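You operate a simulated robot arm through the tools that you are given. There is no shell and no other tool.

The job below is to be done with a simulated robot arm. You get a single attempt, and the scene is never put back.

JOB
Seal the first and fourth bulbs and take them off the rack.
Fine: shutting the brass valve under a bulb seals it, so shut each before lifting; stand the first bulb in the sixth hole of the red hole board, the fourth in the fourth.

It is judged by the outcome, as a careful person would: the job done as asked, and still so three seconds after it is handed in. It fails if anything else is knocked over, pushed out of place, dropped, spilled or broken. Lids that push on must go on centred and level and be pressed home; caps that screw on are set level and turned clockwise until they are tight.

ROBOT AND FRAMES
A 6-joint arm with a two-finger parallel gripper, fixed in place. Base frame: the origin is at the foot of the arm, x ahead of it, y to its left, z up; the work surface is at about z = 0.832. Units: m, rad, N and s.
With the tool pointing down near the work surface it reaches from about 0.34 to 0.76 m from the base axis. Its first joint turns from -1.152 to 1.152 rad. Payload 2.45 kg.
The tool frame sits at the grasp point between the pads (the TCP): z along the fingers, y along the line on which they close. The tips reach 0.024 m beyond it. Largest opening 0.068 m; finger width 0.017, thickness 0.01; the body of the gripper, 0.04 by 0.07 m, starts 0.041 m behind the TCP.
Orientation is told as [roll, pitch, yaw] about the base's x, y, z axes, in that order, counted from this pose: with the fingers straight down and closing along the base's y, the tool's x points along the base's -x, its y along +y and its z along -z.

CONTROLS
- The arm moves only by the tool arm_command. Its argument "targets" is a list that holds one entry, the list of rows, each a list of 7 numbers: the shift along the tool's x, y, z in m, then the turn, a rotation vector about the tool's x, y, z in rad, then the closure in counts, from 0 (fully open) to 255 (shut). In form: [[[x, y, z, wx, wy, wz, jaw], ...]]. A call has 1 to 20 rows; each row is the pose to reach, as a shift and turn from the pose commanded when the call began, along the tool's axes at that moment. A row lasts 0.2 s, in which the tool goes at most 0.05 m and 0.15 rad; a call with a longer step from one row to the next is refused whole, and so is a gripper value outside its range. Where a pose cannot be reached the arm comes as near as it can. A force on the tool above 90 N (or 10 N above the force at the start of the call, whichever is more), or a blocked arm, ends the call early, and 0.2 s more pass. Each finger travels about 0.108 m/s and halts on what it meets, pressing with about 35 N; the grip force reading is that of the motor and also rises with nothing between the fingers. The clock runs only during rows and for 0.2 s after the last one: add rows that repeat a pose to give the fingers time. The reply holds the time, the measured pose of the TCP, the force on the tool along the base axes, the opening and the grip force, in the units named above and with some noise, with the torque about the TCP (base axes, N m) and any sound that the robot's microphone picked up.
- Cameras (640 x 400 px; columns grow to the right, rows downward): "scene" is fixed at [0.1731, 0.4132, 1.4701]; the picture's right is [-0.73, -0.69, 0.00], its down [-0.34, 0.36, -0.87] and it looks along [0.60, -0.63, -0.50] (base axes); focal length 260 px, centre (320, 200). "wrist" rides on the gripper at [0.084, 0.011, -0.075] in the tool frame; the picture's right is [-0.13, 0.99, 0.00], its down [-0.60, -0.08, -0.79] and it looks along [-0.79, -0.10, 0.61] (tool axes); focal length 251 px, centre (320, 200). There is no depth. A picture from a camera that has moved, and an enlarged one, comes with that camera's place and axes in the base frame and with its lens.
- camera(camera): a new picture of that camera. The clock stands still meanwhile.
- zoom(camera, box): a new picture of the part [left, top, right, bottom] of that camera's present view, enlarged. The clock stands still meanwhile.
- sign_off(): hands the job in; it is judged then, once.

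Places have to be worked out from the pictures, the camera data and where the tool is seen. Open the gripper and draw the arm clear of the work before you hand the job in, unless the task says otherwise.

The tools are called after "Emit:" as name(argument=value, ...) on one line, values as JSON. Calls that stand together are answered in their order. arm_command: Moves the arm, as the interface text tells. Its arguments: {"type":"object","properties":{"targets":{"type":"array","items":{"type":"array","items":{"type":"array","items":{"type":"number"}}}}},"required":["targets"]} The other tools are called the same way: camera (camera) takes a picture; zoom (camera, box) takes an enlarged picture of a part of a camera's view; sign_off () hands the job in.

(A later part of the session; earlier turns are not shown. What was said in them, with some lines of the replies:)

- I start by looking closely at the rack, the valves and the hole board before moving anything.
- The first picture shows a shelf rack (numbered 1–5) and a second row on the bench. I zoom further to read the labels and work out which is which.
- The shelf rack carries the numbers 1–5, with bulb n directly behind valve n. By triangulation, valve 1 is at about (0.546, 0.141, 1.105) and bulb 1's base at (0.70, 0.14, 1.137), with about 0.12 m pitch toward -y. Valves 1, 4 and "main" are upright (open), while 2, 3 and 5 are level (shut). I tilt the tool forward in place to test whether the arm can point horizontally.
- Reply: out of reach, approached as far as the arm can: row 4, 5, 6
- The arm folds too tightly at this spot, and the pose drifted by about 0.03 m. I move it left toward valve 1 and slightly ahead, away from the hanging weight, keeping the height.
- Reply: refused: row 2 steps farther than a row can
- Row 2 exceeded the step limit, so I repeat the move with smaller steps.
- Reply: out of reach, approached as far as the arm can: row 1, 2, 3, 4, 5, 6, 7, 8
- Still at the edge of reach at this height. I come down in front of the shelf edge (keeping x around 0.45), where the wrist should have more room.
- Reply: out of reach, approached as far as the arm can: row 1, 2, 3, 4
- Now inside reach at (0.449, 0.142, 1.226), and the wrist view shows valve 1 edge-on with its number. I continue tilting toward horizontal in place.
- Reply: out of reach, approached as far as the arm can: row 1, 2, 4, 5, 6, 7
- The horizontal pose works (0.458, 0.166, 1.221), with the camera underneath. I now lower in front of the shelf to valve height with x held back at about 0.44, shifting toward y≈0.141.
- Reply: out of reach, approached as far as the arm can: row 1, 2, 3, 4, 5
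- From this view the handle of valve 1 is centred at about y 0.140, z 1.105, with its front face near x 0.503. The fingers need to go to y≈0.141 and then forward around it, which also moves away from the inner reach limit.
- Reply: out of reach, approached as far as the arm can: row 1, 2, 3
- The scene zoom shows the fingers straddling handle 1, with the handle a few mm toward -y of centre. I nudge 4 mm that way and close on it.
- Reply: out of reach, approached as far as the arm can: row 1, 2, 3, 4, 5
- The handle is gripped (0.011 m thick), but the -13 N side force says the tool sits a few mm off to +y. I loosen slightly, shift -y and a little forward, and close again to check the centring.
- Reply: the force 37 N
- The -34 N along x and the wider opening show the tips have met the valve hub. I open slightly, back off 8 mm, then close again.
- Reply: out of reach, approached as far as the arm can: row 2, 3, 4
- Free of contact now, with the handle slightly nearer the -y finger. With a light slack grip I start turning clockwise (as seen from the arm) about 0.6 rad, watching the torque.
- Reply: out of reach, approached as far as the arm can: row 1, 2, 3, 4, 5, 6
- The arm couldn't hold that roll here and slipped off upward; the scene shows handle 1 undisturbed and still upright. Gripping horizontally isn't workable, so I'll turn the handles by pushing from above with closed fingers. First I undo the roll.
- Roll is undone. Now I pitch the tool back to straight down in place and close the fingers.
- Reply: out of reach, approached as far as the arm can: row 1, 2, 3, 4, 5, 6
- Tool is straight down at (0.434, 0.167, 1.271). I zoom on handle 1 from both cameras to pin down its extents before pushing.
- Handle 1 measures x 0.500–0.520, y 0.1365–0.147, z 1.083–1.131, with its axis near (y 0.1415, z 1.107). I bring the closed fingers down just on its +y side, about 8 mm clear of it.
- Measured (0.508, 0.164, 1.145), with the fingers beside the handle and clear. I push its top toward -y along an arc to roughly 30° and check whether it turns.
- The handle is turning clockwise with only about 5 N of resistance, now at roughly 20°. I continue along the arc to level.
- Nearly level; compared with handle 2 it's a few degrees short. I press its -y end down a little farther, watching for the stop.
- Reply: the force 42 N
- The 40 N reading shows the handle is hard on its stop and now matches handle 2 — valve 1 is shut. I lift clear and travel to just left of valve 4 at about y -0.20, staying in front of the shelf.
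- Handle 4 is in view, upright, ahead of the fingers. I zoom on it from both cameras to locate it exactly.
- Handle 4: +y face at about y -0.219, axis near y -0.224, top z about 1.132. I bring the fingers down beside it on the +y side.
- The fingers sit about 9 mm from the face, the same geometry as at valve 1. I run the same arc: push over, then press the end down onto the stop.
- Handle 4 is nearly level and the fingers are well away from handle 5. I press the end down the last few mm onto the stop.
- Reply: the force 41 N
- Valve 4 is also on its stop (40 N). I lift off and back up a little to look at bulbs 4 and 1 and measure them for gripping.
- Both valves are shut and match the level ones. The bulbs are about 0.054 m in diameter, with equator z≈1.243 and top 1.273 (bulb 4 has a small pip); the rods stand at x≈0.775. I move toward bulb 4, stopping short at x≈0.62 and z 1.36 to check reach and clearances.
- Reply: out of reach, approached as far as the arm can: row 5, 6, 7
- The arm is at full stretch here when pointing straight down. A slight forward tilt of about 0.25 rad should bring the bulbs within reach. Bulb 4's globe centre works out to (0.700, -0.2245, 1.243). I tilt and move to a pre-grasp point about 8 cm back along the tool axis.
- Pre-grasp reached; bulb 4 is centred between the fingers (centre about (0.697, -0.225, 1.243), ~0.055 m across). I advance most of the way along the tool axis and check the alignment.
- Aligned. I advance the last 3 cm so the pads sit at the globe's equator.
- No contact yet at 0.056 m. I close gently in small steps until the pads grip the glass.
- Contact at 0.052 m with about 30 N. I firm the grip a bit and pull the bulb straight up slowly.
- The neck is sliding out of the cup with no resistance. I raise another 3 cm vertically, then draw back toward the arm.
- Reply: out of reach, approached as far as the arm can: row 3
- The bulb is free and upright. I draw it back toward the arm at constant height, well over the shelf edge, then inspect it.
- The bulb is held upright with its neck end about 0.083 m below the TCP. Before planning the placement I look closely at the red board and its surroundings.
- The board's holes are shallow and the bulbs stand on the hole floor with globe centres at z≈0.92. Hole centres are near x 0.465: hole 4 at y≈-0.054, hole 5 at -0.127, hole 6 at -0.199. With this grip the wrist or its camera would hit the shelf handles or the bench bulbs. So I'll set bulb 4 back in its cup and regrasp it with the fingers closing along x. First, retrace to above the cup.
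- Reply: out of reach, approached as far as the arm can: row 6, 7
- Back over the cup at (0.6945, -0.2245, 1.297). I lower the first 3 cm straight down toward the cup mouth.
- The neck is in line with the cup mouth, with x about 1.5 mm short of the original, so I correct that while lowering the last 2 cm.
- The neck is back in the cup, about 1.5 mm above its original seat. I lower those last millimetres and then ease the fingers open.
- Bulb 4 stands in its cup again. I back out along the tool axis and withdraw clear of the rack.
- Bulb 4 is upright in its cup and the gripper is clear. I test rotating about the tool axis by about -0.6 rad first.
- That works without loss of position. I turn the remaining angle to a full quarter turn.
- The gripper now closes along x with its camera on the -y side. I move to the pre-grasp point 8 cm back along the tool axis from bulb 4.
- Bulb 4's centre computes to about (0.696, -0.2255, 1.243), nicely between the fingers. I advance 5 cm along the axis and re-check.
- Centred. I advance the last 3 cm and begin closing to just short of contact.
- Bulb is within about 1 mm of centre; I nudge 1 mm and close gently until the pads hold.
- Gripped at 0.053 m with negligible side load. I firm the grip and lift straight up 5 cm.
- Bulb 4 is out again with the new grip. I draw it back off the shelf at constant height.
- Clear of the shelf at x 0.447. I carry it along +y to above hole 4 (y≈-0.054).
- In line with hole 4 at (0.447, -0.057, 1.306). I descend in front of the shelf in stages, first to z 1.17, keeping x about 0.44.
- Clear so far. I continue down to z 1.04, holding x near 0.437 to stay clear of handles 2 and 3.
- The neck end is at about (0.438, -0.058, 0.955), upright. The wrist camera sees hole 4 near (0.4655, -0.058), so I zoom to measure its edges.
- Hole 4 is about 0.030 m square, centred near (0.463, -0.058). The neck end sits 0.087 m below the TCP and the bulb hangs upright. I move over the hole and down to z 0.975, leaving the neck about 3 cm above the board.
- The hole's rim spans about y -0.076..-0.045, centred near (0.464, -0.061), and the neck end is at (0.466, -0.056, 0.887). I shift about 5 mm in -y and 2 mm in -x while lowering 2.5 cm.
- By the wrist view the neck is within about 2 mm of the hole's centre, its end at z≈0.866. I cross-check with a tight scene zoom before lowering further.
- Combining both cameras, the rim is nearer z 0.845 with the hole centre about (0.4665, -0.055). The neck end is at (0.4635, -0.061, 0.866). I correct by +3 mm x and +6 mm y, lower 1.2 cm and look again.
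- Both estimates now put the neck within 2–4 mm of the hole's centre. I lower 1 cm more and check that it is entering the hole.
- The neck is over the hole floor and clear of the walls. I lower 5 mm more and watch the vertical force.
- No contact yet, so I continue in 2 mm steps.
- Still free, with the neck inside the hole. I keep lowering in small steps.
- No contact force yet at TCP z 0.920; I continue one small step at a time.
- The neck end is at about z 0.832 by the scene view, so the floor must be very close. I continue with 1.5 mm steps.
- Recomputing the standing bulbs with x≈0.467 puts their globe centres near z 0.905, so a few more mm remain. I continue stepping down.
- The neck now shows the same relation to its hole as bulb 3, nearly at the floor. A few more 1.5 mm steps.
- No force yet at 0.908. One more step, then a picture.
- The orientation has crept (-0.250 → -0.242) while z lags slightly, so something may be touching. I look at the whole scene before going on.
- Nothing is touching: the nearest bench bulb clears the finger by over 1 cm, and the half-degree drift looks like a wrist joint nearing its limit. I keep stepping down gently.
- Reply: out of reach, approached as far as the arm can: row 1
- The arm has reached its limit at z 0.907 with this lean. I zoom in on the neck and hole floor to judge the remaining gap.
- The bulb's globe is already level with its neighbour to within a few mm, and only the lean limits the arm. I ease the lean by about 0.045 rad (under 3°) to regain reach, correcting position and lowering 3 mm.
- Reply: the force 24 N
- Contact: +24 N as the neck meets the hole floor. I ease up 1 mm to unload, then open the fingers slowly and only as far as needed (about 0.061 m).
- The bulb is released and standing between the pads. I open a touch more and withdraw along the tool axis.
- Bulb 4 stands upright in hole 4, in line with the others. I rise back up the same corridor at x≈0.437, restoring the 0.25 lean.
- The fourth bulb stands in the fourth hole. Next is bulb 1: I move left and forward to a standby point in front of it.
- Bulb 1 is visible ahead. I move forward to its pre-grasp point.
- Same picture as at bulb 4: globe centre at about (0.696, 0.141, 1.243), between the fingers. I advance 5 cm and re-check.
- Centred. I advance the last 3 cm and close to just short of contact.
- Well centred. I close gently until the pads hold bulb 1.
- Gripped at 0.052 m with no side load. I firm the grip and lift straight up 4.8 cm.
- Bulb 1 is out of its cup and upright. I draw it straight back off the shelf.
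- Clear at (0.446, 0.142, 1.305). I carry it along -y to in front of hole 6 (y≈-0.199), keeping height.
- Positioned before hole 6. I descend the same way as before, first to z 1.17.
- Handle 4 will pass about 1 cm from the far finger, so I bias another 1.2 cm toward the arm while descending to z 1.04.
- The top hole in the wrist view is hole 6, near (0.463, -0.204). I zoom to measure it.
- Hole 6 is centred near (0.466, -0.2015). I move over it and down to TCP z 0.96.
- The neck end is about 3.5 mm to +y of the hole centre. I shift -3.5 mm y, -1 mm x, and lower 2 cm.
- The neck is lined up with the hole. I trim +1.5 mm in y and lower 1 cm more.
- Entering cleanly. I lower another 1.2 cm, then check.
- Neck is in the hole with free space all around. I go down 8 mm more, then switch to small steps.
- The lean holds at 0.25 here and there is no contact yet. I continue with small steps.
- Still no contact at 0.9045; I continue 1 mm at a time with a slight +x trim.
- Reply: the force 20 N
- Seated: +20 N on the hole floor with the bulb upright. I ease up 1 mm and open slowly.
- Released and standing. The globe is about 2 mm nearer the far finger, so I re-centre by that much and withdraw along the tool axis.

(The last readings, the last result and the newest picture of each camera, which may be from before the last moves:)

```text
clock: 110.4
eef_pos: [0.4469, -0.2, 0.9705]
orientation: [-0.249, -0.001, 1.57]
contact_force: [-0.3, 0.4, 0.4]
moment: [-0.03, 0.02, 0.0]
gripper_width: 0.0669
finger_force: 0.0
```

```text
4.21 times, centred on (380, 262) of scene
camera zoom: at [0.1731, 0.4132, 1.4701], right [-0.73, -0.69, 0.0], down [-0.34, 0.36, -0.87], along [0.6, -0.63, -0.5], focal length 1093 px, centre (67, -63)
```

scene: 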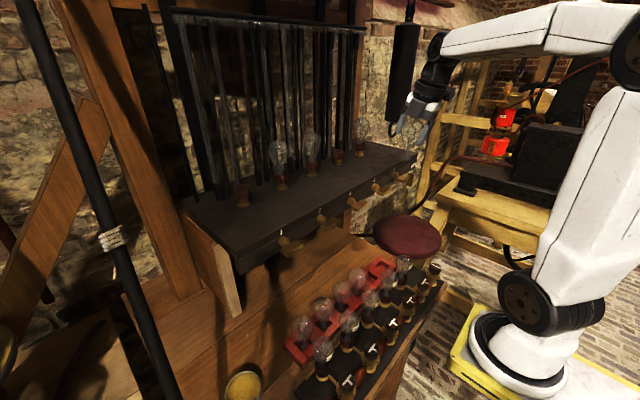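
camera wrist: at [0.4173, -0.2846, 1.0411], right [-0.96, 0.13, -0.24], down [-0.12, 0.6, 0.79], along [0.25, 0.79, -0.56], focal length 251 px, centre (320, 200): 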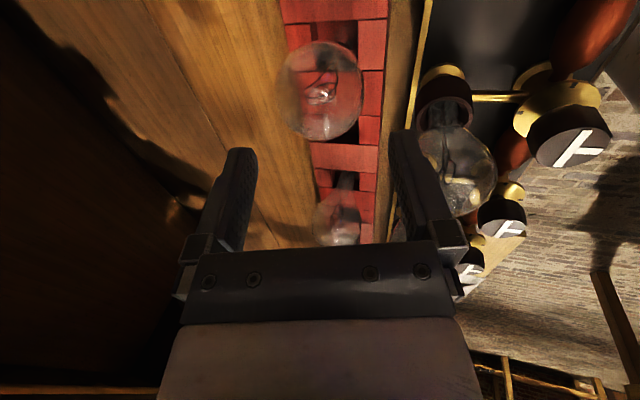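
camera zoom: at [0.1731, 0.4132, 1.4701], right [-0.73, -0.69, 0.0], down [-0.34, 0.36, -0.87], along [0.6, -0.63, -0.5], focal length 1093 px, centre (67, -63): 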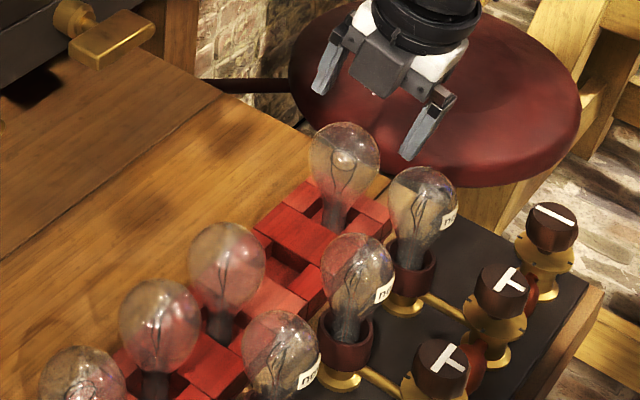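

Bulb 1 stands upright in hole 6, with hole 5 empty between it and bulb 4 in hole 4. I retreat up the same clear corridor.

Emit:
arm_command(targets=[[[0, 0.008, -0.03, 0, 0, 0, 0], [0, 0.008, -0.065, 0, 0, 0, 0], [0, 0, -0.105, 0, 0, 0, 0], [0, -0.01, -0.145, 0, 0, 0, 0], [0, -0.02, -0.185, 0, 0, 0, 0], [0, -0.03, -0.225, 0, 0, 0, 0], [0, -0.04, -0.265, 0, 0, 0, 0], [0, -0.05, -0.305, 0, 0, 0, 0], [0, -0.058, -0.34, 0, 0, 0, 0], [0, -0.058, -0.34, 0, 0, 0, 0]]])

Emit:
camera(camera="scene")

Emit:
zoom(camera="scene", box=[270, 235, 450, 400])

Emit:
zoom(camera="scene", box=[200, 100, 440, 250])

```text
clock: 112.6
eef_pos: [0.42, -0.2015, 1.3152]
orientation: [-0.25, 0.0, 1.57]
contact_force: [0.7, 0.4, -0.1]
moment: [-0.01, -0.02, 0.03]
gripper_width: 0.0678
finger_force: 0.0
```

```text
taken
```

scene: 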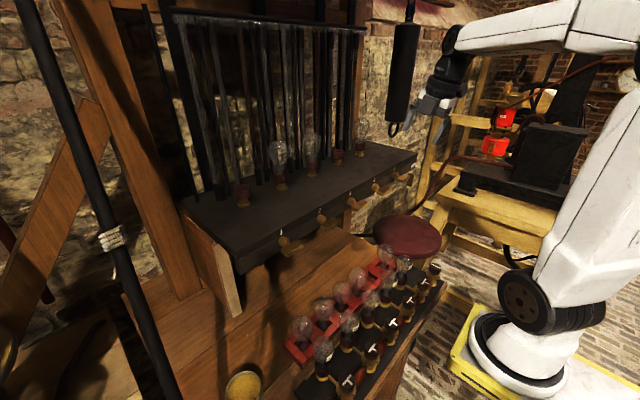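

```text
2.42 times, centred on (360, 318) of scene
camera zoom: at [0.1731, 0.4132, 1.4701], right [-0.73, -0.69, 0.0], down [-0.34, 0.36, -0.87], along [0.6, -0.63, -0.5], focal length 629 px, centre (223, -85)
```

zoom: 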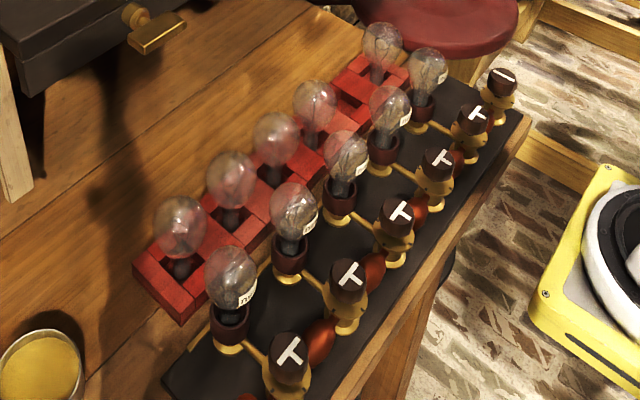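

```text
2.67 times, centred on (320, 175) of scene
camera zoom: at [0.1731, 0.4132, 1.4701], right [-0.73, -0.69, 0.0], down [-0.34, 0.36, -0.87], along [0.6, -0.63, -0.5], focal length 692 px, centre (320, 267)
```

zoom: 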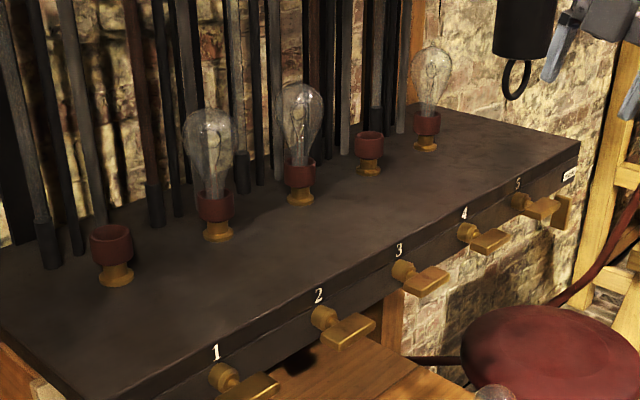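

Final check:
- Valves 1 and 4 are level (shut), with handles 2, 3, 5 and main as they were.
- Cups 1 and 4 are empty, and the other rack bulbs are untouched.
- The first bulb stands upright in hole 6 and the fourth in hole 4.
- The gripper is open and clear, so I hand the job in.

Emit:
sign_off()

```text
The job is handed in.
```

The first and fourth bulbs are sealed and off the rack. The first stands in the sixth hole of the red board and the fourth stands in the fourth. I shut valves 1 and 4 fully, to their stops, before lifting either bulb.

In the last pictures both bulbs were upright. The other bulbs, valves and bench items looked undisturbed, and the gripper was open and clear of the work.

- **Which bulbs:** there were two rows of bulbs. I took "the rack" to be the shelf rack with valves numbered 1 to 5, not the row marked "ne…" on the bench.
- **Hole count:** I counted the red board's holes from the same end as the rack numbers, where three bulbs already stood.
- **Handling:** I lifted the fourth bulb once, put it back in its own cup and took it again with a different grip. The first grip would have hit the shelf handles or the bench bulbs on the way to the board.
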